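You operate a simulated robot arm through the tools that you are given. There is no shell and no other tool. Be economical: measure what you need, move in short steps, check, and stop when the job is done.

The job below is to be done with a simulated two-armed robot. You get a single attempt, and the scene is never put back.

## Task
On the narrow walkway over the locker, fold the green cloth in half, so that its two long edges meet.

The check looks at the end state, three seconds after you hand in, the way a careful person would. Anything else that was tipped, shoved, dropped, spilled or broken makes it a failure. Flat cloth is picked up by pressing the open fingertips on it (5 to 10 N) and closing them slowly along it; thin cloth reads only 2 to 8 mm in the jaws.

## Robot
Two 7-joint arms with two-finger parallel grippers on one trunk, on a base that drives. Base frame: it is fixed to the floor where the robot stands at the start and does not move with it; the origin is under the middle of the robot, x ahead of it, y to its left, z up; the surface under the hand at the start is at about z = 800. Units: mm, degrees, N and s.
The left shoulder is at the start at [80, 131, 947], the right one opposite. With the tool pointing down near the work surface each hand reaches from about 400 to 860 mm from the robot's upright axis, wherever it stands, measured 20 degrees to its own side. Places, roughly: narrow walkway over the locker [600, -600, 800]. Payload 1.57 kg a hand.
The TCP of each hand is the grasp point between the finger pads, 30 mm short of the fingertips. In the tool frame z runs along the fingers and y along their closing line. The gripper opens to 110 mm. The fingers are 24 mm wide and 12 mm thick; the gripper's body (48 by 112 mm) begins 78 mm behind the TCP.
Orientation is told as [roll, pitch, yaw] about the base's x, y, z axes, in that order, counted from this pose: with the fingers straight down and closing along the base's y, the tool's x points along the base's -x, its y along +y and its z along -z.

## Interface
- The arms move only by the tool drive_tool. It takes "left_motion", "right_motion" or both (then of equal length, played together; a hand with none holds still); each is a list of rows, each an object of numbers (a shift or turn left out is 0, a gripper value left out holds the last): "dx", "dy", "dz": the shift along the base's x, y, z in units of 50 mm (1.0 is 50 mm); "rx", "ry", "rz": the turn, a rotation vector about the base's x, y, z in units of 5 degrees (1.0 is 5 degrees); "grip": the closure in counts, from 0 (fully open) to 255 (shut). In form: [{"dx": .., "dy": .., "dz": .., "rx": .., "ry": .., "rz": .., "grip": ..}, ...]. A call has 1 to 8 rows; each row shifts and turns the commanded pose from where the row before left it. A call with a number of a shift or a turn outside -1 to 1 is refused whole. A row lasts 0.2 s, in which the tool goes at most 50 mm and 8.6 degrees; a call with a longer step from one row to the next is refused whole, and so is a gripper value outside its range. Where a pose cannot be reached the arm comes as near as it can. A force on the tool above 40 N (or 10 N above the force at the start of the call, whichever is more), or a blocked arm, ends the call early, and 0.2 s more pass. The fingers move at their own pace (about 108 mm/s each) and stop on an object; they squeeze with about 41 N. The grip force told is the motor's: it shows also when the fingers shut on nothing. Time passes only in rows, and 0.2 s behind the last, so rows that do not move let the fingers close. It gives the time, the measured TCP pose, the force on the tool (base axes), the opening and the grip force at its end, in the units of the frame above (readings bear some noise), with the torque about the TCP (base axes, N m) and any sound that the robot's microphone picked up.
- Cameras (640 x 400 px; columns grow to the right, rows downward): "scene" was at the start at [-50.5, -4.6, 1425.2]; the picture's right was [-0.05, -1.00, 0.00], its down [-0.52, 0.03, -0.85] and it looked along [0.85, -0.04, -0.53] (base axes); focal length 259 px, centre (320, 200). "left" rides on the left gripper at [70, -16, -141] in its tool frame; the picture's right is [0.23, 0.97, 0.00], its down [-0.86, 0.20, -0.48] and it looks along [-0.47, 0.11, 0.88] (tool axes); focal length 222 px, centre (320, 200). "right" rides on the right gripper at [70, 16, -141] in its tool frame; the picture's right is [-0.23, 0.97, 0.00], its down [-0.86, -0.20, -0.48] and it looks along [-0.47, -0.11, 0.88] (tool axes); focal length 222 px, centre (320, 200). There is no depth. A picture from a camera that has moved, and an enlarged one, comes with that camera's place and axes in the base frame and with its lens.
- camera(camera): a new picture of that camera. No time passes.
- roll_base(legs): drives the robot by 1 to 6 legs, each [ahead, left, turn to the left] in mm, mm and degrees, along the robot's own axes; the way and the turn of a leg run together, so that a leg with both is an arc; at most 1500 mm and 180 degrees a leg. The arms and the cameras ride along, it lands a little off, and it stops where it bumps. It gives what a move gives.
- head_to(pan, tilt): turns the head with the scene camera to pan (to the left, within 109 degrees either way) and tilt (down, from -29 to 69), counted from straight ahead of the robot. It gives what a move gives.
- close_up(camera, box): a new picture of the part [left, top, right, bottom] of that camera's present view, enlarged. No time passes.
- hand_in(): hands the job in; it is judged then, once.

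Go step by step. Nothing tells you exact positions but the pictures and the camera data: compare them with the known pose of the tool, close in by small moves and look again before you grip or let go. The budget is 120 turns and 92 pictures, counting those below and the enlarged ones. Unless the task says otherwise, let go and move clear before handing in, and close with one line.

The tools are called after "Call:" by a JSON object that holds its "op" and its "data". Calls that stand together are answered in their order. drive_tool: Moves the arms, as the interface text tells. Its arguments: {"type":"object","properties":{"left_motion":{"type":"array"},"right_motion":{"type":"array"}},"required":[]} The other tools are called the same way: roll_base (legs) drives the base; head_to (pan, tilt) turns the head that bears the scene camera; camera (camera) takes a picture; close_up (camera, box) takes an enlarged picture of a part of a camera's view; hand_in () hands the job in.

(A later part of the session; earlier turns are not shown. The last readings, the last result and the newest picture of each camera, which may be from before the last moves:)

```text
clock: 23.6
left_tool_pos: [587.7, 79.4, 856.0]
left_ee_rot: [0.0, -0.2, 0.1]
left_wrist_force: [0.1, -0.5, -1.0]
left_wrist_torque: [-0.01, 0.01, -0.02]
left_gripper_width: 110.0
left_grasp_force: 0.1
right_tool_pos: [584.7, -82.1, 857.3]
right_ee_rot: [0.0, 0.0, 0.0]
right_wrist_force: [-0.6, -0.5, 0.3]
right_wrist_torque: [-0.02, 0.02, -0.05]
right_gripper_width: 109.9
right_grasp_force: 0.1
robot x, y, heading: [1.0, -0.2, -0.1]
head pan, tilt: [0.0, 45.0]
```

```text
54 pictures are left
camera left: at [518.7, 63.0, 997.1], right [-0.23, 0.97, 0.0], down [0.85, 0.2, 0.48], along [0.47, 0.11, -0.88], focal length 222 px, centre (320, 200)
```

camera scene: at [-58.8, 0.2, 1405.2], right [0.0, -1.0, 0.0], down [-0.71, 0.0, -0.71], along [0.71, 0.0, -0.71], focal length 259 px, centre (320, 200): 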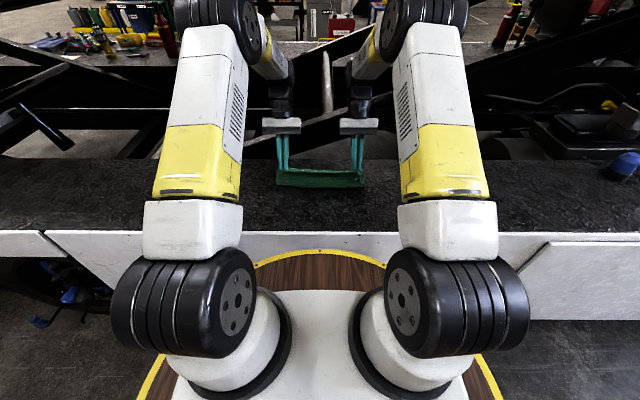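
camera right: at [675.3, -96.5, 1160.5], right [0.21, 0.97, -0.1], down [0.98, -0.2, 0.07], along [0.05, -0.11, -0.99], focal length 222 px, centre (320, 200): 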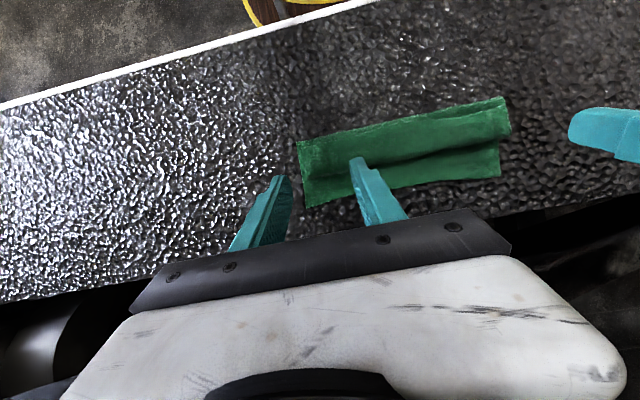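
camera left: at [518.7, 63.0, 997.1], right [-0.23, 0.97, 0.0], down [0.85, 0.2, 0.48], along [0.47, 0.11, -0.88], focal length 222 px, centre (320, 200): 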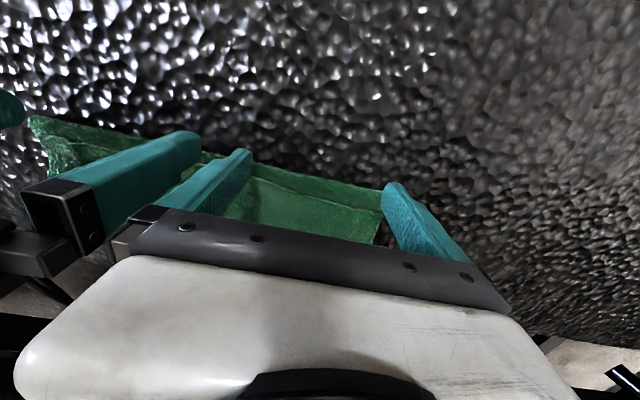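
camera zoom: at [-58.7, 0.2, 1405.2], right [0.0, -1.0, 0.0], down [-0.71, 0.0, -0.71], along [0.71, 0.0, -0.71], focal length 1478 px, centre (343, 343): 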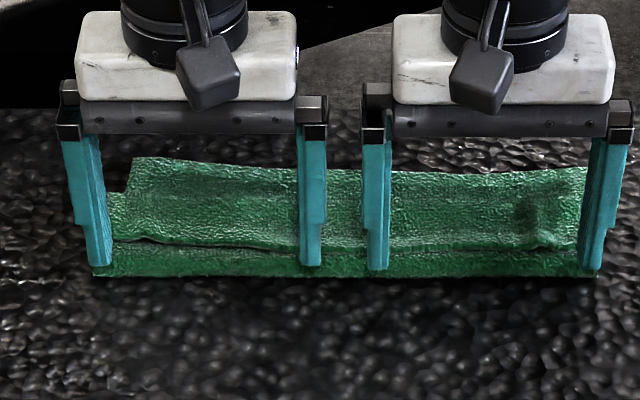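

The rake is in front of the flap. I'll narrow it slightly to stay on the cloth, then lower until I lightly feel the lower layer.

Call:
{"op": "drive_tool", "data": {"left_motion": [{"dx": 0.2, "grip": 46}, {"dz": -0.2}, {"dz": -0.06}, {}], "right_motion": [{"dx": 0.2, "grip": 46}, {"dz": -0.2}, {"dz": -0.08}, {}]}}

Call:
{"op": "close_up", "data": {"camera": "scene", "box": [268, 150, 364, 210]}}

```text
clock: 24.6
left_tool_pos: [598.9, 81.7, 844.5]
left_ee_rot: [0.1, 0.0, -0.1]
left_wrist_force: [0.4, 0.4, -0.3]
left_wrist_torque: [-0.01, -0.01, -0.02]
left_gripper_width: 90.2
left_grasp_force: 0.1
right_tool_pos: [594.5, -80.7, 843.9]
right_ee_rot: [0.0, 0.1, 0.0]
right_wrist_force: [-0.3, 0.2, 0.7]
right_wrist_torque: [-0.04, -0.04, 0.0]
right_gripper_width: 90.2
right_grasp_force: 0.1
robot x, y, heading: [-1.9, -0.9, -0.2]
head pan, tilt: [0.0, 45.0]
```

```text
6.67 times, centred on (316, 180) of scene
camera zoom: at [-58.8, 0.2, 1405.2], right [0.0, -1.0, 0.0], down [-0.71, 0.0, -0.71], along [0.71, 0.0, -0.71], focal length 1724 px, centre (347, 333)
```

zoom: 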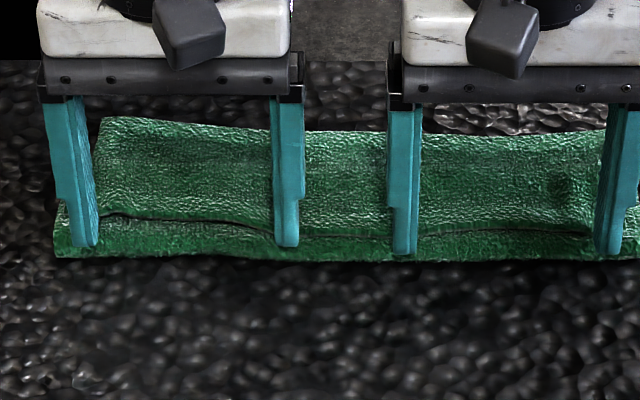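

Call:
{"op": "drive_tool", "data": {"left_motion": [{"dz": -0.05}, {"dz": -0.03}, {}], "right_motion": [{"dz": -0.05}, {"dz": -0.03}, {}]}}

```text
clock: 25.4
left_tool_pos: [600.1, 81.4, 840.3]
left_ee_rot: [0.0, -0.1, 0.0]
left_wrist_force: [0.2, 0.0, 1.2]
left_wrist_torque: [-0.04, -0.02, 0.0]
left_gripper_width: 90.2
left_grasp_force: 0.8
right_tool_pos: [594.6, -80.7, 839.4]
right_ee_rot: [0.0, 0.1, -0.1]
right_wrist_force: [0.6, 0.0, 2.5]
right_wrist_torque: [0.03, -0.03, -0.05]
right_gripper_width: 90.5
right_grasp_force: 0.1
robot x, y, heading: [-0.2, 0.7, -0.2]
head pan, tilt: [0.0, 45.0]
```

Light contact at tip height about 810. I'll sweep forward 30 mm and look.

Call:
{"op": "drive_tool", "data": {"left_motion": [{"dx": 0.15}, {"dx": 0.15}, {"dx": 0.15}, {"dx": 0.15}, {}], "right_motion": [{"dx": 0.15, "dz": 0.02}, {"dx": 0.15}, {"dx": 0.15}, {"dx": 0.15}, {}]}}

Call:
{"op": "close_up", "data": {"camera": "scene", "box": [268, 150, 364, 210]}}

Call:
{"op": "camera", "data": {"camera": "right"}}

```text
clock: 26.6
left_tool_pos: [628.2, 81.7, 840.4]
left_ee_rot: [0.0, 0.0, 0.0]
left_wrist_force: [-1.4, -0.4, 0.7]
left_wrist_torque: [0.01, 0.03, -0.01]
left_gripper_width: 90.3
left_grasp_force: 0.1
right_tool_pos: [623.8, -80.6, 840.2]
right_ee_rot: [-0.1, 0.1, -0.1]
right_wrist_force: [-0.5, -0.4, 0.5]
right_wrist_torque: [0.04, 0.02, 0.0]
right_gripper_width: 90.2
right_grasp_force: 0.1
robot x, y, heading: [-0.6, 1.1, 0.0]
head pan, tilt: [0.0, 45.0]
```

```text
6.67 times, centred on (316, 180) of scene
camera zoom: at [-58.9, 0.2, 1405.2], right [0.0, -1.0, 0.0], down [-0.71, 0.0, -0.71], along [0.71, 0.0, -0.71], focal length 1724 px, centre (347, 333)
```

zoom: 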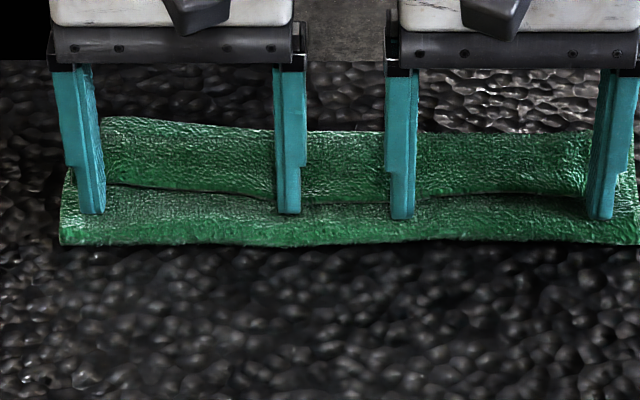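

```text
51 pictures are left
camera right: at [555.3, -64.4, 982.2], right [0.23, 0.97, 0.0], down [0.86, -0.2, 0.48], along [0.47, -0.11, -0.88], focal length 222 px, centre (320, 200)
```

right: 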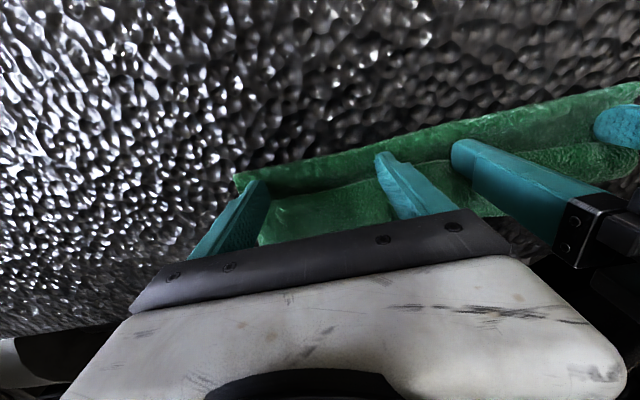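

The flap's edge is being pushed back as hoped; the crease crept only a little. I'll lift by 1.5 mm to lessen drag and continue.

Call:
{"op": "drive_tool", "data": {"left_motion": [{"dx": 0.15, "dz": 0.03}, {"dx": 0.15}, {"dx": 0.15}, {"dx": 0.15}, {"dx": 0.1}, {}], "right_motion": [{"dx": 0.15, "dz": 0.03}, {"dx": 0.15}, {"dx": 0.15}, {"dx": 0.15}, {"dx": 0.1}, {}]}}

Call:
{"op": "close_up", "data": {"camera": "scene", "box": [268, 150, 364, 210]}}

Call:
{"op": "camera", "data": {"camera": "right"}}

```text
clock: 28.0
left_tool_pos: [664.4, 79.2, 841.7]
left_ee_rot: [0.0, 0.1, 0.0]
left_wrist_force: [-0.5, -0.3, 0.8]
left_wrist_torque: [-0.04, -0.02, -0.02]
left_gripper_width: 90.3
left_grasp_force: 0.1
right_tool_pos: [659.8, -79.5, 840.9]
right_ee_rot: [0.0, 0.0, -0.1]
right_wrist_force: [-0.7, 0.7, -0.1]
right_wrist_torque: [0.0, -0.01, 0.02]
right_gripper_width: 90.1
right_grasp_force: 0.0
robot x, y, heading: [0.0, 2.5, 0.2]
head pan, tilt: [0.0, 45.0]
```

```text
6.67 times, centred on (316, 180) of scene
camera zoom: at [-58.8, 0.2, 1405.2], right [0.0, -1.0, 0.0], down [-0.71, 0.0, -0.71], along [0.71, 0.0, -0.71], focal length 1724 px, centre (347, 333)
```

zoom: 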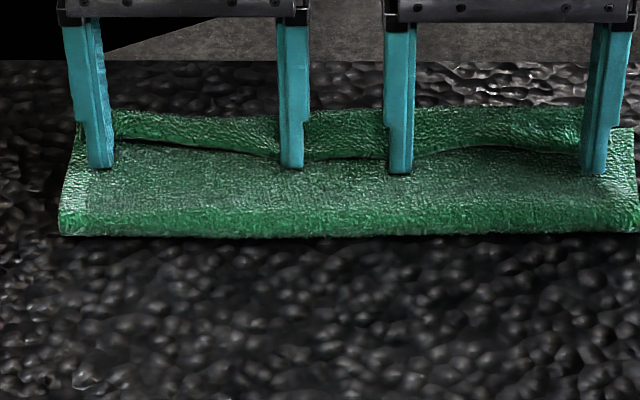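

```text
49 pictures are left
camera right: at [590.7, -64.4, 983.4], right [0.23, 0.97, 0.0], down [0.86, -0.2, 0.48], along [0.47, -0.11, -0.88], focal length 222 px, centre (320, 200)
```

right: 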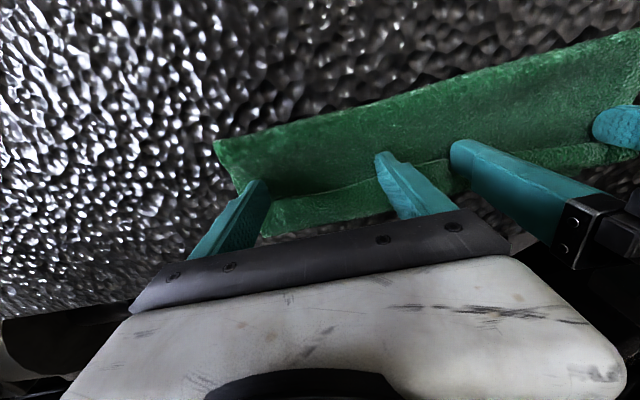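

The flap is down to about 36 mm. I'll continue the sweep to turn it over.

Call:
{"op": "drive_tool", "data": {"left_motion": [{"dx": 0.15}, {"dx": 0.15}, {"dx": 0.15}, {"dx": 0.15}, {}], "right_motion": [{"dx": 0.15}, {"dx": 0.15}, {"dx": 0.15}, {"dx": 0.15}, {}]}}

Call:
{"op": "close_up", "data": {"camera": "scene", "box": [268, 140, 364, 200]}}

Call:
{"op": "camera", "data": {"camera": "right"}}

```text
clock: 29.2
left_tool_pos: [694.6, 80.7, 841.1]
left_ee_rot: [0.0, -0.1, 0.0]
left_wrist_force: [-0.3, -0.2, 0.4]
left_wrist_torque: [0.01, 0.02, -0.01]
left_gripper_width: 90.1
left_grasp_force: 0.0
right_tool_pos: [689.4, -78.6, 842.1]
right_ee_rot: [0.0, -0.1, 0.0]
right_wrist_force: [-0.9, 1.0, 0.7]
right_wrist_torque: [-0.01, 0.01, -0.01]
right_gripper_width: 89.9
right_grasp_force: 0.0
robot x, y, heading: [3.7, -1.2, -0.1]
head pan, tilt: [0.0, 45.0]
```

```text
6.67 times, centred on (316, 170) of scene
camera zoom: at [-58.8, 0.2, 1405.2], right [0.0, -1.0, 0.0], down [-0.71, 0.0, -0.71], along [0.71, 0.0, -0.71], focal length 1724 px, centre (347, 400)
```

zoom: 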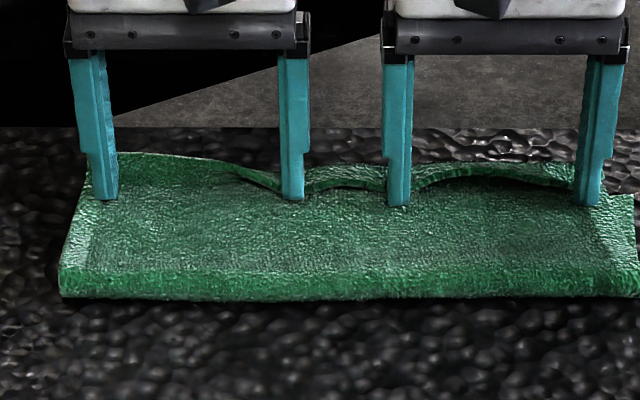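

```text
47 pictures are left
camera right: at [620.5, -63.9, 983.2], right [0.23, 0.97, 0.0], down [0.86, -0.2, 0.48], along [0.47, -0.11, -0.88], focal length 222 px, centre (320, 200)
```

right: 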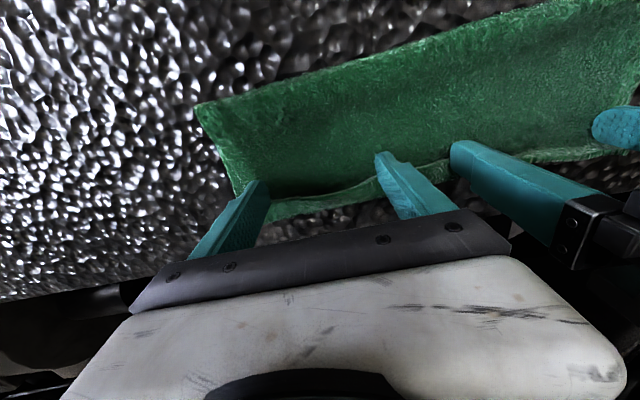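

Nearly over, so I'll sweep 22 mm more.

Call:
{"op": "drive_tool", "data": {"left_motion": [{"dx": 0.15}, {"dx": 0.15}, {"dx": 0.14}, {}], "right_motion": [{"dx": 0.15}, {"dx": 0.15}, {"dx": 0.15}, {}]}}

Call:
{"op": "close_up", "data": {"camera": "scene", "box": [268, 140, 364, 200]}}

Call:
{"op": "camera", "data": {"camera": "right"}}

Call:
{"op": "camera", "data": {"camera": "left"}}

```text
clock: 30.2
left_tool_pos: [716.2, 79.7, 842.0]
left_ee_rot: [0.0, 0.1, 0.0]
left_wrist_force: [-0.1, -1.1, 0.1]
left_wrist_torque: [0.01, -0.01, -0.02]
left_gripper_width: 90.3
left_grasp_force: 0.1
right_tool_pos: [712.3, -78.4, 842.0]
right_ee_rot: [0.0, 0.0, 0.1]
right_wrist_force: [-0.1, -0.4, 0.3]
right_wrist_torque: [0.05, 0.01, -0.01]
right_gripper_width: 90.3
right_grasp_force: 0.0
robot x, y, heading: [3.3, 0.1, -0.1]
head pan, tilt: [0.0, 45.0]
```

```text
6.67 times, centred on (316, 170) of scene
camera zoom: at [-58.7, 0.2, 1405.2], right [0.0, -1.0, 0.0], down [-0.71, 0.0, -0.71], along [0.71, 0.0, -0.71], focal length 1724 px, centre (347, 400)
```

zoom: 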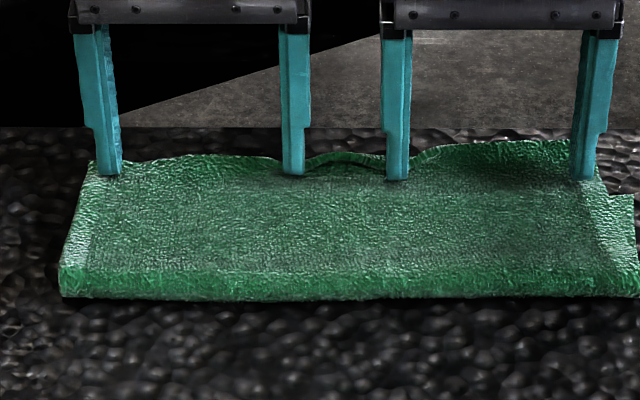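

```text
45 pictures are left
camera right: at [643.5, -63.7, 982.8], right [0.23, 0.97, 0.0], down [0.86, -0.2, 0.48], along [0.47, -0.11, -0.88], focal length 222 px, centre (320, 200)
```

right: 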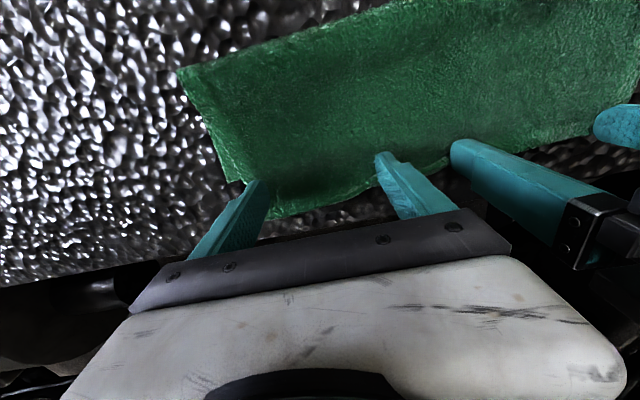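

```text
44 pictures are left
camera left: at [646.3, 63.5, 983.7], right [-0.23, 0.97, 0.0], down [0.86, 0.2, 0.48], along [0.47, 0.11, -0.88], focal length 222 px, centre (320, 200)
```

left: 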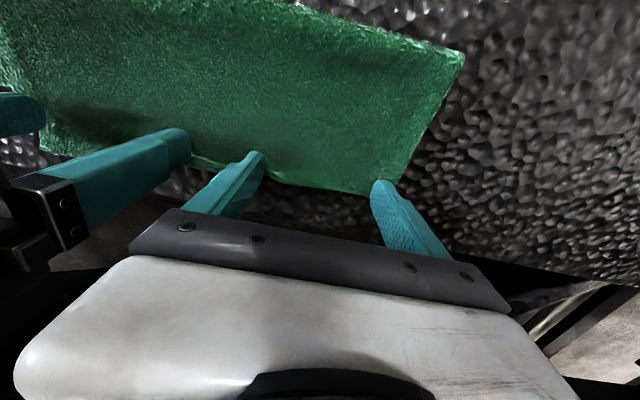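

The flap has turned over. I'll lift clear and pull back to inspect the result.

Call:
{"op": "drive_tool", "data": {"left_motion": [{"dz": 0.7}, {"dz": 0.8}, {"dz": 0.8, "dx": -0.2, "dy": 0.4}, {"dx": -0.4, "dy": 0.8}, {"dx": -0.3, "dy": 0.8}, {}], "right_motion": [{"dz": 0.7}, {"dz": 0.8}, {"dz": 0.8, "dx": -0.2, "dy": -0.4}, {"dx": -0.4, "dy": -0.8}, {"dx": -0.3, "dy": -0.8}, {}]}}

Call:
{"op": "close_up", "data": {"camera": "scene", "box": [268, 140, 364, 200]}}

Call:
{"op": "camera", "data": {"camera": "left"}}

Call:
{"op": "camera", "data": {"camera": "right"}}

```text
clock: 31.6
left_tool_pos: [669.4, 182.0, 957.4]
left_ee_rot: [-0.1, 0.0, -0.1]
left_wrist_force: [-0.2, -0.7, -0.8]
left_wrist_torque: [-0.01, 0.0, -0.01]
left_gripper_width: 90.4
left_grasp_force: 0.1
right_tool_pos: [666.6, -181.1, 956.6]
right_ee_rot: [0.0, 0.0, 0.0]
right_wrist_force: [-0.4, -0.9, 0.3]
right_wrist_torque: [0.01, 0.01, -0.03]
right_gripper_width: 90.5
right_grasp_force: 0.1
robot x, y, heading: [0.6, 0.4, -0.0]
head pan, tilt: [0.0, 45.0]
```

```text
6.67 times, centred on (316, 170) of scene
camera zoom: at [-58.7, 0.2, 1405.2], right [0.0, -1.0, 0.0], down [-0.71, 0.0, -0.71], along [0.71, 0.0, -0.71], focal length 1724 px, centre (347, 400)
```

zoom: 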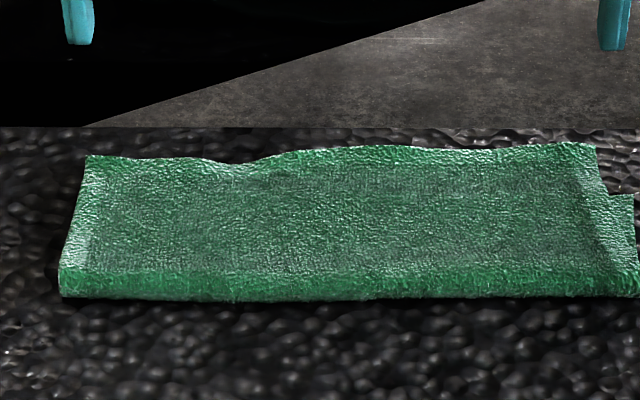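

```text
42 pictures are left
camera left: at [600.5, 165.0, 1098.5], right [-0.23, 0.97, 0.0], down [0.86, 0.2, 0.48], along [0.47, 0.11, -0.88], focal length 222 px, centre (320, 200)
```

left: 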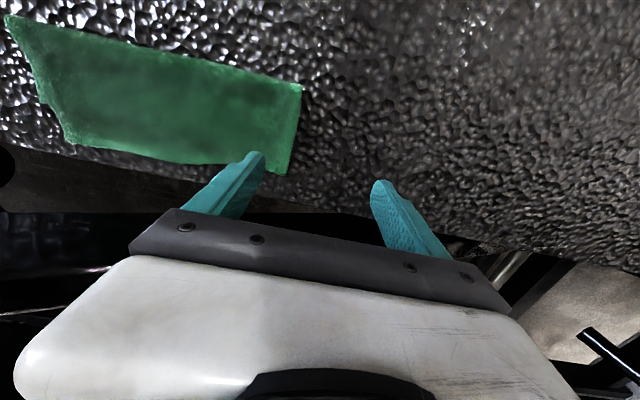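

```text
41 pictures are left
camera right: at [597.8, -165.3, 1097.5], right [0.23, 0.97, 0.0], down [0.86, -0.2, 0.48], along [0.47, -0.11, -0.88], focal length 222 px, centre (320, 200)
```

right: 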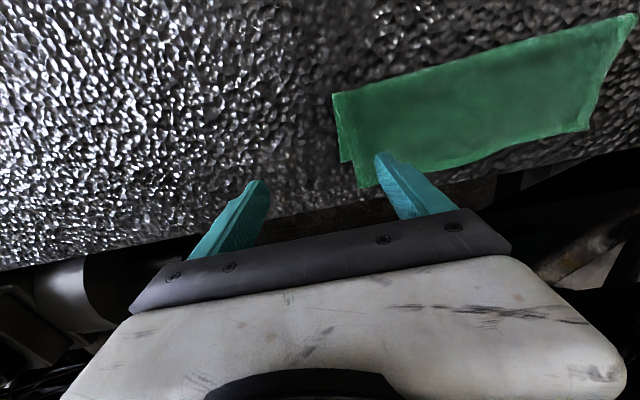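

The cloth is now folded flat, but the top layer overhangs the bottom's far edge by about 30 mm on the left and 42 mm on the right, and sits about 14 mm off in y. I'll regrip the overhanging top edge, where only one layer lies, to lift it back and re-lay it.

Call:
{"op": "drive_tool", "data": {"left_motion": [{"dx": 0.265, "dy": -0.35, "dz": -0.385, "grip": 185}, {"dx": 0.265, "dy": -0.35, "dz": -0.385}, {"dx": 0.265, "dy": -0.35, "dz": -0.385}, {"dx": 0.265, "dy": -0.35, "dz": -0.385}, {"dz": -0.4}, {"dz": -0.4}, {}], "right_motion": [{"dx": 0.317, "dy": 0.38, "dz": -0.385, "grip": 185}, {"dx": 0.317, "dy": 0.38, "dz": -0.385}, {"dx": 0.317, "dy": 0.38, "dz": -0.385}, {"dx": 0.317, "dy": 0.38, "dz": -0.385}, {"dz": -0.4}, {"dz": -0.4}, {}]}}

Call:
{"op": "close_up", "data": {"camera": "scene", "box": [256, 125, 376, 200]}}

Call:
{"op": "camera", "data": {"camera": "left"}}

Call:
{"op": "camera", "data": {"camera": "right"}}

```text
clock: 33.2
left_tool_pos: [723.8, 110.2, 841.0]
left_ee_rot: [0.0, 0.1, 0.1]
left_wrist_force: [0.2, -0.2, -0.8]
left_wrist_torque: [0.01, 0.01, -0.01]
left_gripper_width: 30.2
left_grasp_force: 0.1
right_tool_pos: [730.8, -103.5, 838.7]
right_ee_rot: [0.0, 0.0, 0.1]
right_wrist_force: [-0.1, 0.8, 0.4]
right_wrist_torque: [0.03, 0.02, 0.01]
right_gripper_width: 29.9
right_grasp_force: 0.0
robot x, y, heading: [5.2, 0.1, -0.2]
head pan, tilt: [0.0, 45.0]
```

```text
5.33 times, centred on (316, 162) of scene
camera zoom: at [-58.7, 0.2, 1405.2], right [0.0, -1.0, 0.0], down [-0.71, 0.0, -0.71], along [0.71, 0.0, -0.71], focal length 1379 px, centre (341, 400)
```

zoom: 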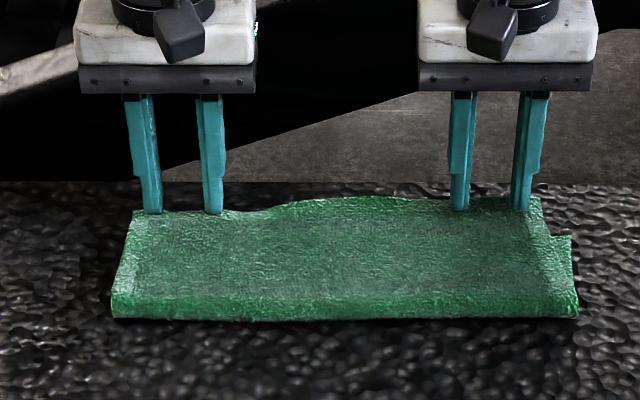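

```text
39 pictures are left
camera left: at [654.5, 93.4, 982.7], right [-0.23, 0.97, 0.0], down [0.86, 0.2, 0.48], along [0.47, 0.11, -0.88], focal length 222 px, centre (320, 200)
```

left: 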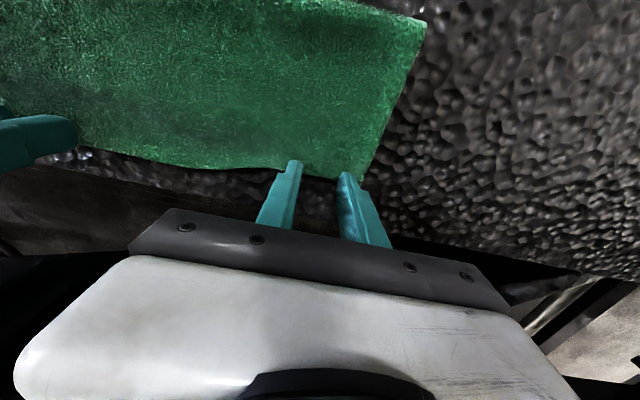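

```text
38 pictures are left
camera right: at [662.3, -89.0, 980.0], right [0.23, 0.97, 0.0], down [0.85, -0.2, 0.48], along [0.47, -0.11, -0.88], focal length 222 px, centre (320, 200)
```

right: 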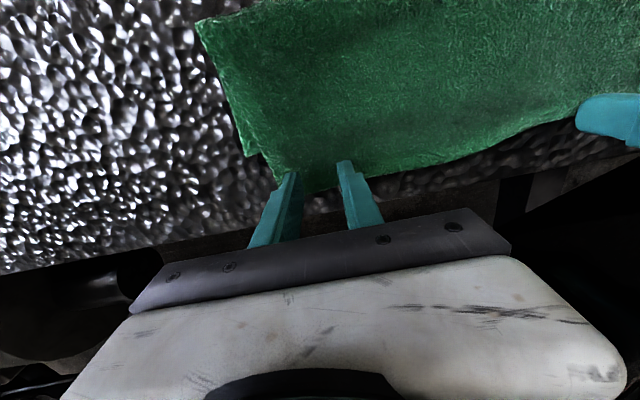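

Matching the views shows that the top edge is curled up about 15 mm, and really lies at x 715 on the left and 728 on the right. I'll raise the hands, step back onto it and lower again.

Call:
{"op": "drive_tool", "data": {"left_motion": [{"dz": 0.5}, {"dx": -0.3}, {"dz": -0.5}, {"dz": -0.06}, {}], "right_motion": [{"dz": 0.5}, {"dx": -0.28}, {"dz": -0.5}, {"dz": -0.03}, {}]}}

Call:
{"op": "camera", "data": {"camera": "left"}}

Call:
{"op": "camera", "data": {"camera": "right"}}

```text
clock: 34.4
left_tool_pos: [709.9, 111.3, 837.9]
left_ee_rot: [0.0, 0.0, 0.1]
left_wrist_force: [0.4, 1.3, 1.5]
left_wrist_torque: [-0.01, 0.03, -0.03]
left_gripper_width: 30.2
left_grasp_force: 0.1
right_tool_pos: [716.4, -104.4, 838.1]
right_ee_rot: [0.0, 0.0, 0.0]
right_wrist_force: [0.1, 0.1, 0.3]
right_wrist_torque: [0.03, 0.03, 0.02]
right_gripper_width: 30.5
right_grasp_force: 0.0
robot x, y, heading: [1.7, -0.0, -0.0]
head pan, tilt: [0.0, 45.0]
```

```text
37 pictures are left
camera left: at [639.7, 94.2, 979.2], right [-0.23, 0.97, 0.0], down [0.85, 0.2, 0.48], along [0.47, 0.11, -0.88], focal length 222 px, centre (320, 200)
```

left: 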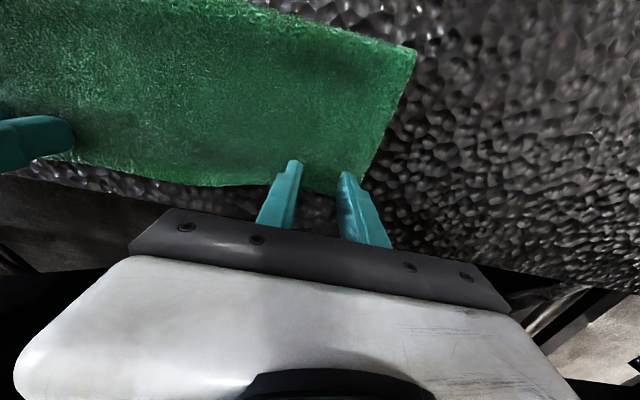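

```text
36 pictures are left
camera right: at [647.9, -88.3, 979.3], right [0.23, 0.97, 0.0], down [0.86, -0.2, 0.48], along [0.47, -0.11, -0.88], focal length 222 px, centre (320, 200)
```

right: 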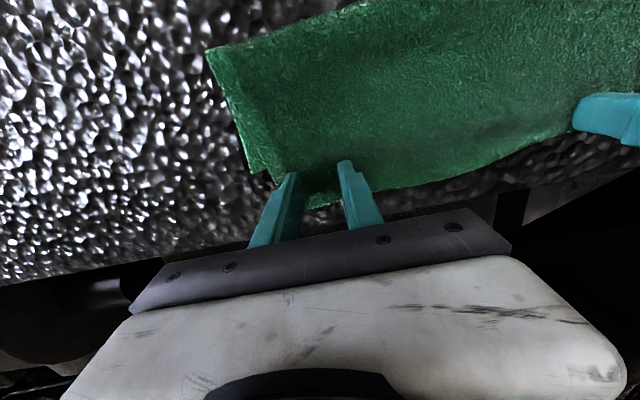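

Both hands are now over the edge. I'll press down gently.

Call:
{"op": "drive_tool", "data": {"left_motion": [{"dz": -0.03}, {"dz": -0.02}, {}], "right_motion": [{"dz": -0.05}, {"dz": -0.03}, {}]}}

```text
clock: 35.2
left_tool_pos: [708.9, 112.1, 835.3]
left_ee_rot: [0.0, -0.1, -0.1]
left_wrist_force: [0.1, 4.5, 9.3]
left_wrist_torque: [0.11, 0.05, -0.02]
left_gripper_width: 30.3
left_grasp_force: 0.0
right_tool_pos: [716.3, -104.8, 834.9]
right_ee_rot: [0.0, 0.0, 0.0]
right_wrist_force: [1.0, -0.3, 3.9]
right_wrist_torque: [-0.02, 0.07, -0.02]
right_gripper_width: 30.4
right_grasp_force: 0.0
robot x, y, heading: [-2.3, -2.0, -0.0]
head pan, tilt: [0.0, 45.0]
```

Left presses at 9 N and right at 4 N, so I'll add a touch on the right. Then I'll close slowly.

Call:
{"op": "drive_tool", "data": {"left_motion": [{}, {"grip": 195}, {"grip": 205}, {"grip": 215}, {"grip": 225}, {"grip": 235}, {"grip": 245}, {"grip": 255}], "right_motion": [{"dz": -0.012}, {"grip": 195}, {"grip": 205}, {"grip": 215}, {"grip": 225}, {"grip": 235}, {"grip": 245}, {"grip": 255}]}}

Call:
{"op": "close_up", "data": {"camera": "scene", "box": [256, 125, 376, 200]}}

```text
clock: 37.0
left_tool_pos: [709.9, 109.2, 836.3]
left_ee_rot: [-0.1, 0.0, 0.0]
left_wrist_force: [1.6, -8.9, 10.6]
left_wrist_torque: [-0.24, 0.05, 0.04]
left_gripper_width: 4.4
left_grasp_force: 24.9
right_tool_pos: [716.0, -104.5, 833.6]
right_ee_rot: [0.1, 0.0, 0.1]
right_wrist_force: [-1.4, 8.6, 1.7]
right_wrist_torque: [0.26, 0.03, -0.01]
right_gripper_width: 3.7
right_grasp_force: 24.2
robot x, y, heading: [-2.1, 0.0, -0.0]
head pan, tilt: [0.0, 45.0]
```

```text
5.33 times, centred on (316, 162) of scene
camera zoom: at [-59.1, 0.2, 1405.2], right [0.0, -1.0, 0.0], down [-0.71, 0.0, -0.71], along [0.71, 0.0, -0.71], focal length 1379 px, centre (341, 400)
```

zoom: 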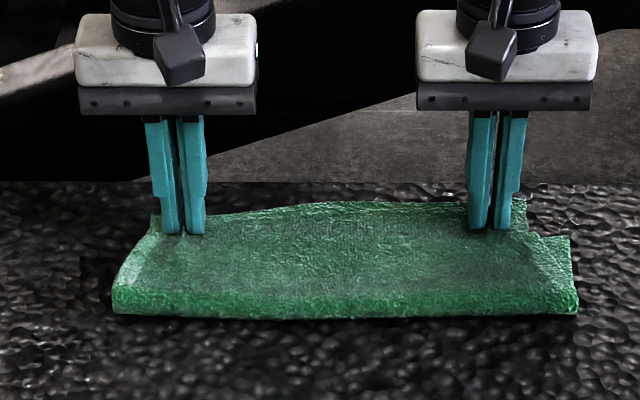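

Both hold a single layer. I'll lift the edge 50 mm, drawing it slightly back, so that I can see the bottom layer's edge.

Call:
{"op": "drive_tool", "data": {"left_motion": [{"dz": 0.3}, {"dz": 0.35, "dx": -0.15}, {"dz": 0.35, "dx": -0.2}, {}], "right_motion": [{"dz": 0.3}, {"dz": 0.35, "dx": -0.3}, {"dz": 0.35, "dx": -0.35}, {}]}}

Call:
{"op": "close_up", "data": {"camera": "scene", "box": [256, 125, 376, 200]}}

Call:
{"op": "camera", "data": {"camera": "left"}}

Call:
{"op": "camera", "data": {"camera": "right"}}

```text
clock: 38.0
left_tool_pos: [690.5, 109.4, 885.7]
left_ee_rot: [0.0, 0.0, 0.1]
left_wrist_force: [0.4, -8.5, -0.8]
left_wrist_torque: [-0.27, 0.04, 0.01]
left_gripper_width: 4.1
left_grasp_force: 24.3
right_tool_pos: [682.6, -103.0, 883.9]
right_ee_rot: [-0.1, 0.0, 0.0]
right_wrist_force: [0.9, 9.2, -0.2]
right_wrist_torque: [0.24, 0.0, 0.0]
right_gripper_width: 4.0
right_grasp_force: 24.7
robot x, y, heading: [-2.7, -1.3, -0.1]
head pan, tilt: [0.0, 45.0]
```

```text
5.33 times, centred on (316, 162) of scene
camera zoom: at [-58.6, 0.2, 1405.2], right [0.0, -1.0, 0.0], down [-0.71, 0.0, -0.71], along [0.71, 0.0, -0.71], focal length 1379 px, centre (341, 400)
```

zoom: 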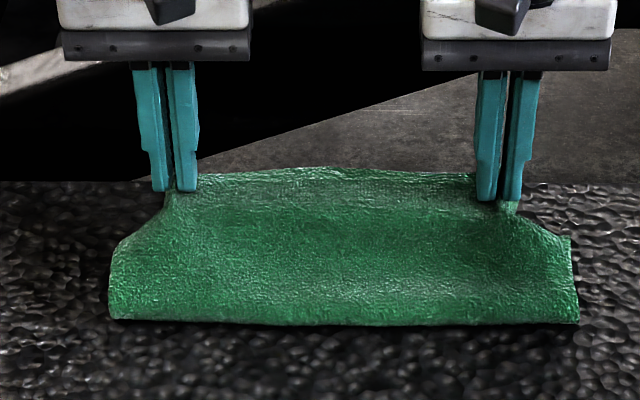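

```text
33 pictures are left
camera left: at [621.8, 93.1, 1025.9], right [-0.23, 0.97, 0.0], down [0.86, 0.2, 0.48], along [0.47, 0.11, -0.88], focal length 222 px, centre (320, 200)
```

left: 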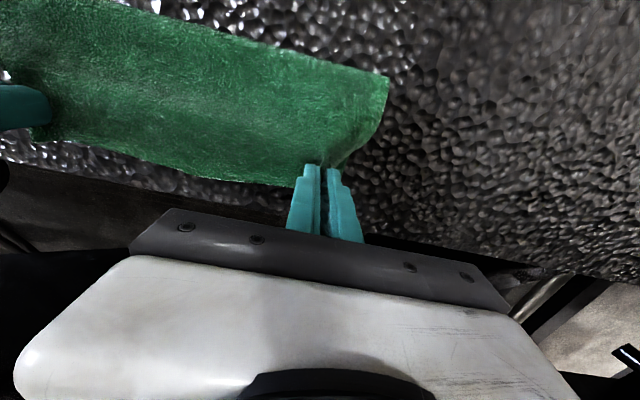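

```text
32 pictures are left
camera right: at [613.5, -87.5, 1024.9], right [0.23, 0.97, 0.0], down [0.86, -0.2, 0.48], along [0.47, -0.11, -0.88], focal length 222 px, centre (320, 200)
```

right: 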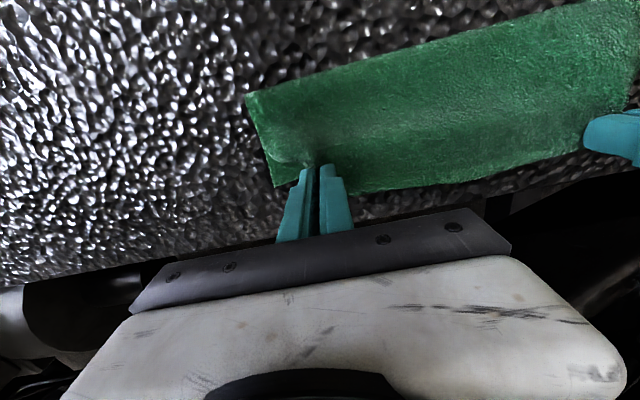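

I'll peel further back and up, to roll the crease back toward x 600 and expose the bottom layer.

Call:
{"op": "drive_tool", "data": {"left_motion": [{"dx": -0.46, "dz": 0.3}, {"dx": -0.46, "dz": 0.3}, {"dx": -0.46}, {"dx": -0.46}, {"dx": -0.46}, {}], "right_motion": [{"dx": -0.46, "dz": 0.3, "dy": -0.05}, {"dx": -0.46, "dz": 0.3, "dy": -0.05}, {"dx": -0.46}, {"dx": -0.46}, {"dx": -0.46}, {}]}}

Call:
{"op": "close_up", "data": {"camera": "scene", "box": [256, 135, 376, 210]}}

Call:
{"op": "camera", "data": {"camera": "left"}}

Call:
{"op": "camera", "data": {"camera": "right"}}

```text
clock: 39.4
left_tool_pos: [574.9, 109.2, 915.7]
left_ee_rot: [0.1, -0.1, 0.0]
left_wrist_force: [0.5, -17.4, -0.9]
left_wrist_torque: [-0.49, 0.0, 0.02]
left_gripper_width: 4.5
left_grasp_force: 24.6
right_tool_pos: [567.8, -108.5, 914.7]
right_ee_rot: [0.1, -0.1, 0.0]
right_wrist_force: [-0.1, 17.0, 0.4]
right_wrist_torque: [0.55, -0.01, 0.04]
right_gripper_width: 4.0
right_grasp_force: 24.7
robot x, y, heading: [0.1, 1.7, 0.2]
head pan, tilt: [0.0, 45.0]
```

```text
5.33 times, centred on (316, 172) of scene
camera zoom: at [-58.7, 0.2, 1405.2], right [0.0, -1.0, 0.0], down [-0.71, 0.0, -0.71], along [0.71, 0.0, -0.71], focal length 1379 px, centre (341, 347)
```

zoom: 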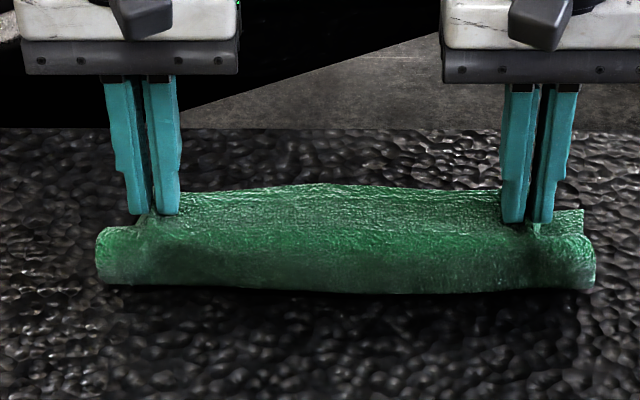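

```text
30 pictures are left
camera left: at [506.1, 92.7, 1056.4], right [-0.23, 0.97, 0.0], down [0.86, 0.2, 0.48], along [0.47, 0.11, -0.88], focal length 222 px, centre (320, 200)
```

left: 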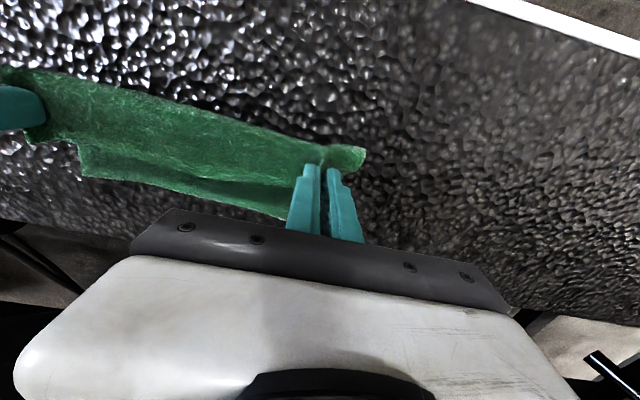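

```text
29 pictures are left
camera right: at [499.5, -92.6, 1055.8], right [0.23, 0.97, 0.0], down [0.86, -0.2, 0.48], along [0.47, -0.11, -0.88], focal length 222 px, centre (320, 200)
```

right: 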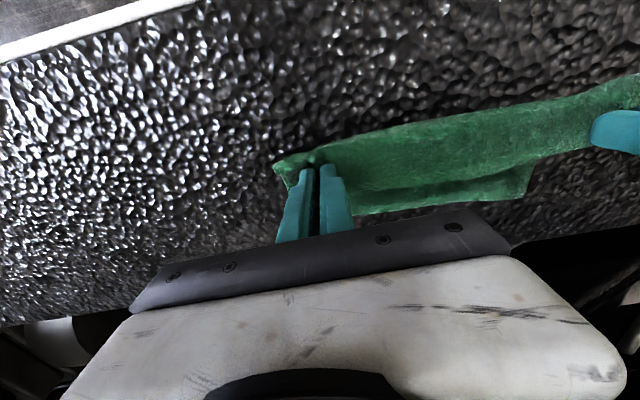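

The whole cloth slid back about 25 mm: the bottom's far edge now runs from [687, 131] to [674, −165], so the crease belongs at about x 562–575. I'll peel further back to bring the crease there.

Call:
{"op": "drive_tool", "data": {"left_motion": [{"dx": -0.3, "dy": -0.04}, {"dx": -0.3}, {"dx": -0.3, "dz": -0.1}, {}], "right_motion": [{"dx": -0.3, "dy": 0.04}, {"dx": -0.3}, {"dx": -0.3, "dz": -0.1}, {}]}}

Call:
{"op": "close_up", "data": {"camera": "scene", "box": [256, 145, 376, 220]}}

```text
clock: 40.4
left_tool_pos: [531.7, 107.8, 909.4]
left_ee_rot: [0.0, 0.0, 0.0]
left_wrist_force: [0.2, -11.4, -0.2]
left_wrist_torque: [-0.34, 0.01, 0.01]
left_gripper_width: 4.0
left_grasp_force: 24.3
right_tool_pos: [523.5, -106.8, 909.4]
right_ee_rot: [0.0, 0.0, 0.1]
right_wrist_force: [0.4, 11.7, -0.5]
right_wrist_torque: [0.33, -0.01, 0.04]
right_gripper_width: 3.8
right_grasp_force: 24.8
robot x, y, heading: [0.1, 2.3, -0.0]
head pan, tilt: [0.0, 45.0]
```

```text
5.33 times, centred on (316, 182) of scene
camera zoom: at [-58.8, 0.2, 1405.2], right [0.0, -1.0, 0.0], down [-0.71, 0.0, -0.71], along [0.71, 0.0, -0.71], focal length 1379 px, centre (341, 293)
```

zoom: 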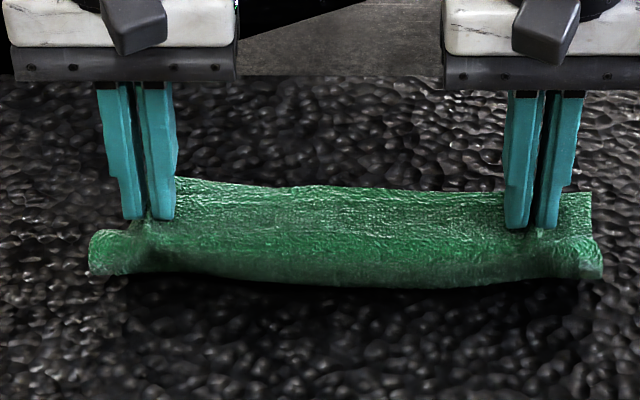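

The cloth slides with me instead of peeling: its far edge is now at about x 649 (left) and 636 (right), so the crease is about under the hands, where it should be. I'll lay the top over along an arc to match that edge, shifting 17 mm in −y.

Call:
{"op": "drive_tool", "data": {"left_motion": [{"dx": 0.08, "dz": 0.38}, {"dx": 0.68, "dz": -0.12, "dy": -0.07}, {"dx": 0.6, "dz": -0.34, "dy": -0.09}, {"dx": 0.44, "dz": -0.54, "dy": -0.09}, {"dx": 0.24, "dz": -0.5, "dy": -0.09}, {}], "right_motion": [{"dx": 0.08, "dz": 0.38}, {"dx": 0.67, "dz": -0.12, "dy": -0.07}, {"dx": 0.59, "dz": -0.34, "dy": -0.09}, {"dx": 0.43, "dz": -0.54, "dy": -0.09}, {"dx": 0.24, "dz": -0.5, "dy": -0.09}, {}]}}

Call:
{"op": "close_up", "data": {"camera": "scene", "box": [256, 145, 376, 220]}}

Call:
{"op": "camera", "data": {"camera": "left"}}

Call:
{"op": "camera", "data": {"camera": "right"}}

```text
clock: 41.8
left_tool_pos: [633.8, 91.9, 853.6]
left_ee_rot: [0.0, -0.1, 0.1]
left_wrist_force: [-1.4, -12.4, -0.4]
left_wrist_torque: [-0.4, 0.01, 0.02]
left_gripper_width: 4.1
left_grasp_force: 25.1
right_tool_pos: [624.3, -123.7, 854.8]
right_ee_rot: [0.0, 0.1, 0.0]
right_wrist_force: [0.0, 12.6, -0.7]
right_wrist_torque: [0.38, -0.02, 0.01]
right_gripper_width: 3.8
right_grasp_force: 24.5
robot x, y, heading: [-2.2, -1.0, -0.0]
head pan, tilt: [0.0, 45.0]
```

```text
5.33 times, centred on (316, 182) of scene
camera zoom: at [-58.8, 0.2, 1405.2], right [0.0, -1.0, 0.0], down [-0.71, 0.0, -0.71], along [0.71, 0.0, -0.71], focal length 1379 px, centre (341, 293)
```

zoom: 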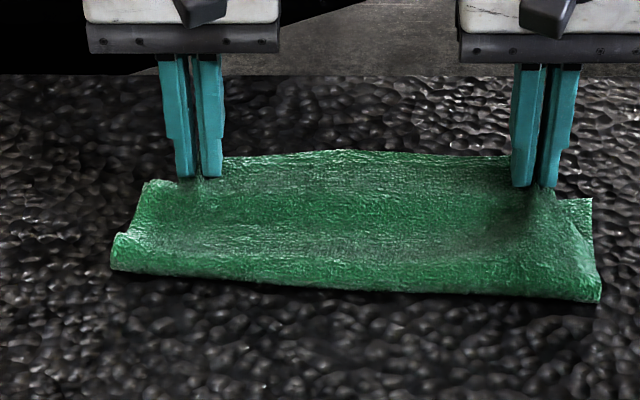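

```text
26 pictures are left
camera left: at [564.1, 74.9, 995.1], right [-0.23, 0.97, 0.0], down [0.86, 0.2, 0.48], along [0.47, 0.11, -0.88], focal length 222 px, centre (320, 200)
```

left: 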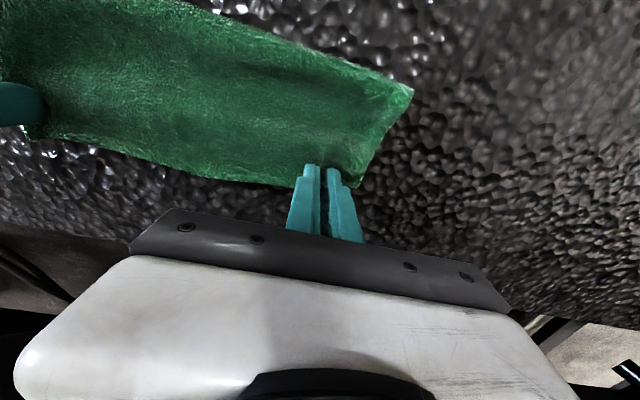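

```text
25 pictures are left
camera right: at [554.6, -108.1, 995.5], right [0.23, 0.97, 0.0], down [0.86, -0.2, 0.48], along [0.47, -0.11, -0.88], focal length 222 px, centre (320, 200)
```

right: 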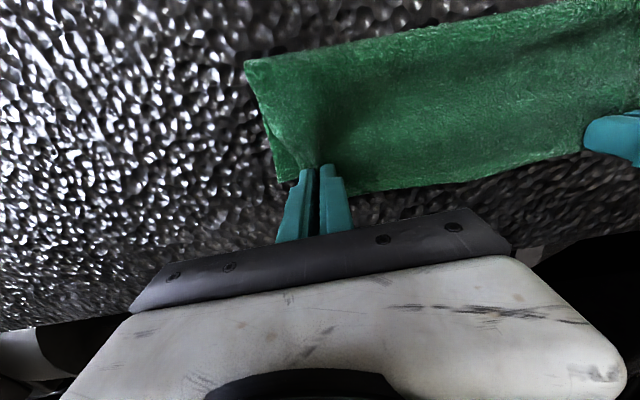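

The edges now nearly coincide: bottom corners are at [645, 128] and [630, −166], against the pinched edge at about 646 and 636. I'll lower, trim the right by 5 mm, release and lift clear.

Call:
{"op": "drive_tool", "data": {"left_motion": [{"dz": -0.16}, {"dz": -0.14}, {}, {"grip": 170}, {}, {"dz": 0.5}, {"dz": 0.9}, {"dz": 0.7}], "right_motion": [{"dz": -0.16, "dx": -0.1}, {"dz": -0.14}, {}, {"grip": 170}, {}, {"dz": 0.5}, {"dz": 0.9}, {"dz": 0.7}]}}

Call:
{"op": "close_up", "data": {"camera": "scene", "box": [264, 150, 376, 220]}}

Call:
{"op": "camera", "data": {"camera": "left"}}

Call:
{"op": "camera", "data": {"camera": "right"}}

```text
clock: 43.6
left_tool_pos: [632.8, 93.3, 944.6]
left_ee_rot: [-0.1, 0.2, -0.1]
left_wrist_force: [0.9, -0.2, -0.2]
left_wrist_torque: [0.0, 0.0, 0.02]
left_gripper_width: 36.7
left_grasp_force: 0.1
right_tool_pos: [619.4, -124.4, 942.0]
right_ee_rot: [0.1, 0.1, 0.0]
right_wrist_force: [-0.7, 0.0, -1.0]
right_wrist_torque: [0.0, 0.03, 0.0]
right_gripper_width: 36.7
right_grasp_force: 0.1
robot x, y, heading: [3.6, -4.0, -0.0]
head pan, tilt: [0.0, 45.0]
```

```text
5.71 times, centred on (320, 185) of scene
camera zoom: at [-58.3, 0.2, 1405.2], right [0.0, -1.0, 0.0], down [-0.71, 0.0, -0.71], along [0.71, 0.0, -0.71], focal length 1478 px, centre (320, 286)
```

zoom: 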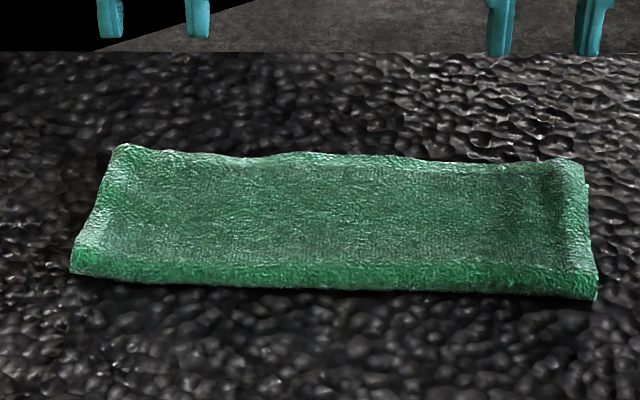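

```text
23 pictures are left
camera left: at [563.9, 75.6, 1085.3], right [-0.23, 0.97, 0.0], down [0.86, 0.2, 0.48], along [0.46, 0.11, -0.88], focal length 222 px, centre (320, 200)
```

left: 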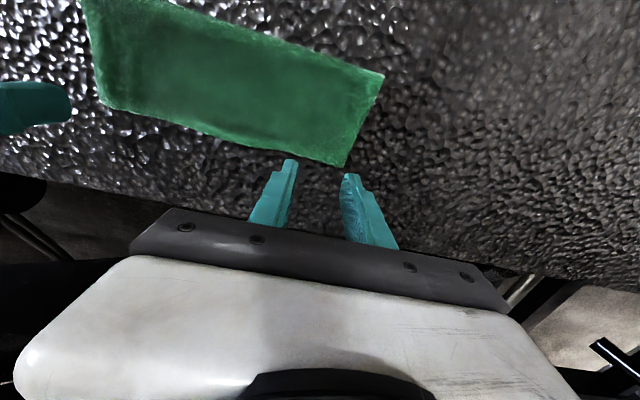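

```text
22 pictures are left
camera right: at [550.4, -107.9, 1083.3], right [0.23, 0.97, 0.0], down [0.86, -0.2, 0.48], along [0.46, -0.11, -0.88], focal length 222 px, centre (320, 200)
```

right: 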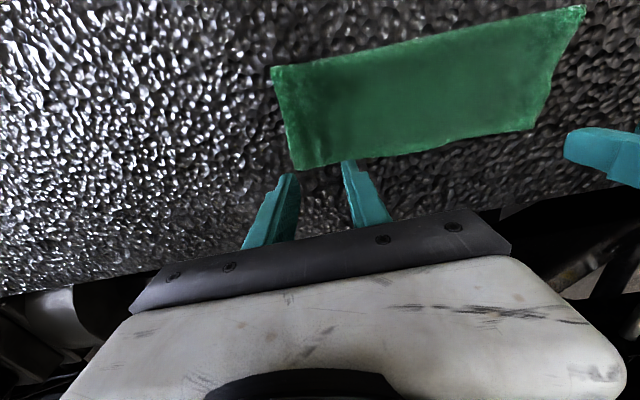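

That looks very good: both long edges nearly coincide. I'll zoom in on the far edge and corners.

Call:
{"op": "close_up", "data": {"camera": "left", "box": [80, 60, 400, 260]}}

Call:
{"op": "close_up", "data": {"camera": "right", "box": [260, 0, 580, 200]}}

Call:
{"op": "close_up", "data": {"camera": "scene", "box": [328, 168, 376, 198]}}

```text
2.00 times, centred on (240, 160) of left
camera zoom: at [563.9, 75.6, 1085.3], right [-0.23, 0.97, 0.0], down [0.86, 0.2, 0.48], along [0.46, 0.11, -0.88], focal length 444 px, centre (480, 280)
```

zoom: 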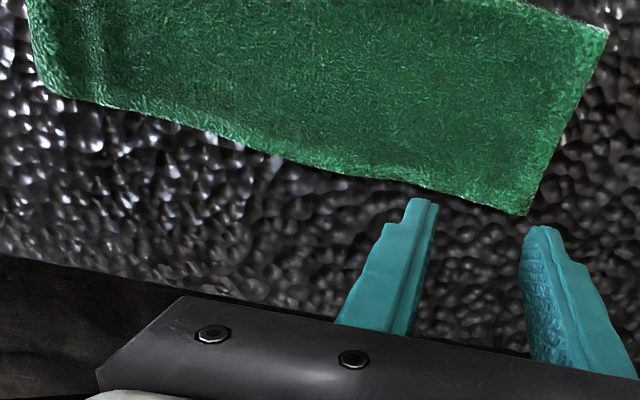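

```text
2.00 times, centred on (420, 100) of right
camera zoom: at [550.4, -107.9, 1083.3], right [0.23, 0.97, 0.0], down [0.86, -0.2, 0.48], along [0.46, -0.11, -0.88], focal length 444 px, centre (120, 400)
```

zoom: 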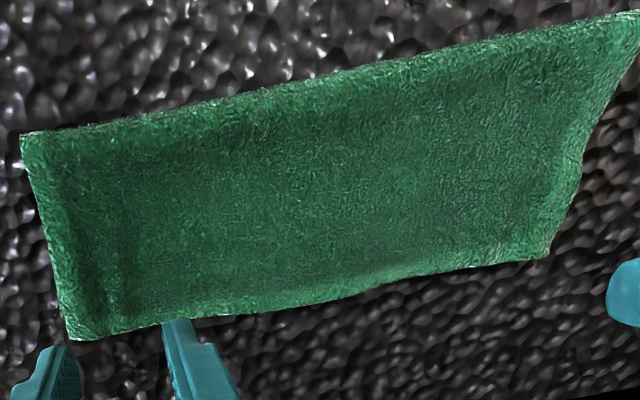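

```text
13.33 times, centred on (352, 183) of scene
camera zoom: at [-58.3, 0.2, 1405.2], right [0.0, -1.0, 0.0], down [-0.71, 0.0, -0.71], along [0.71, 0.0, -0.71], focal length 3448 px, centre (-107, 427)
```

zoom: 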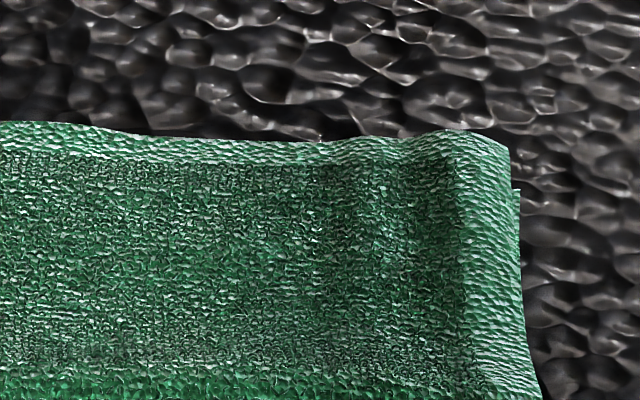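

The fold lies flat; the top overhangs the bottom by about 6 mm on the left and 12 mm on the right. I'll nudge the right part of the top edge back a few millimetres with the fingers from the far side.

Call:
{"op": "drive_tool", "data": {"right_motion": [{"dx": 0.6, "dy": 0.12, "grip": 116}, {"dx": 0.6, "dy": 0.12}, {"dz": -0.8}, {"dz": -0.8}, {"dz": -0.5}, {"dx": -0.2}, {"dx": -0.2}, {}]}}

Call:
{"op": "close_up", "data": {"camera": "scene", "box": [304, 153, 384, 203]}}

Call:
{"op": "camera", "data": {"camera": "right"}}

```text
clock: 45.4
left_tool_pos: [633.3, 92.6, 944.8]
left_ee_rot: [0.0, 0.0, 0.0]
left_wrist_force: [-0.4, 1.1, 0.0]
left_wrist_torque: [-0.04, 0.0, -0.03]
left_gripper_width: 36.4
left_grasp_force: 0.0
right_tool_pos: [659.4, -111.3, 838.8]
right_ee_rot: [0.1, 0.0, 0.0]
right_wrist_force: [-0.3, 0.2, 0.0]
right_wrist_torque: [-0.01, 0.0, 0.0]
right_gripper_width: 60.1
right_grasp_force: 0.1
robot x, y, heading: [2.1, 0.9, -0.1]
head pan, tilt: [0.0, 45.0]
```

```text
8.00 times, centred on (344, 178) of scene
camera zoom: at [-58.7, 0.2, 1405.2], right [0.0, -1.0, 0.0], down [-0.71, 0.0, -0.71], along [0.71, 0.0, -0.71], focal length 2068 px, centre (128, 376)
```

zoom: 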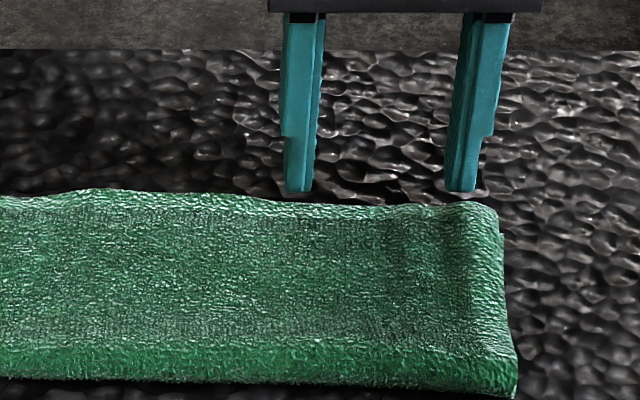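

```text
17 pictures are left
camera right: at [590.5, -96.3, 978.9], right [0.23, 0.97, 0.0], down [0.86, -0.2, 0.48], along [0.47, -0.11, -0.88], focal length 222 px, centre (320, 200)
```

right: 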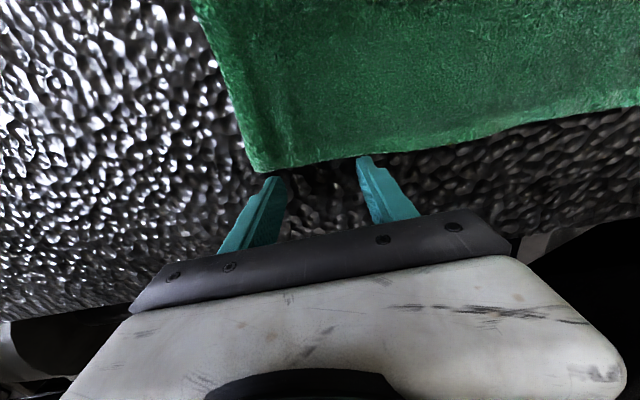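

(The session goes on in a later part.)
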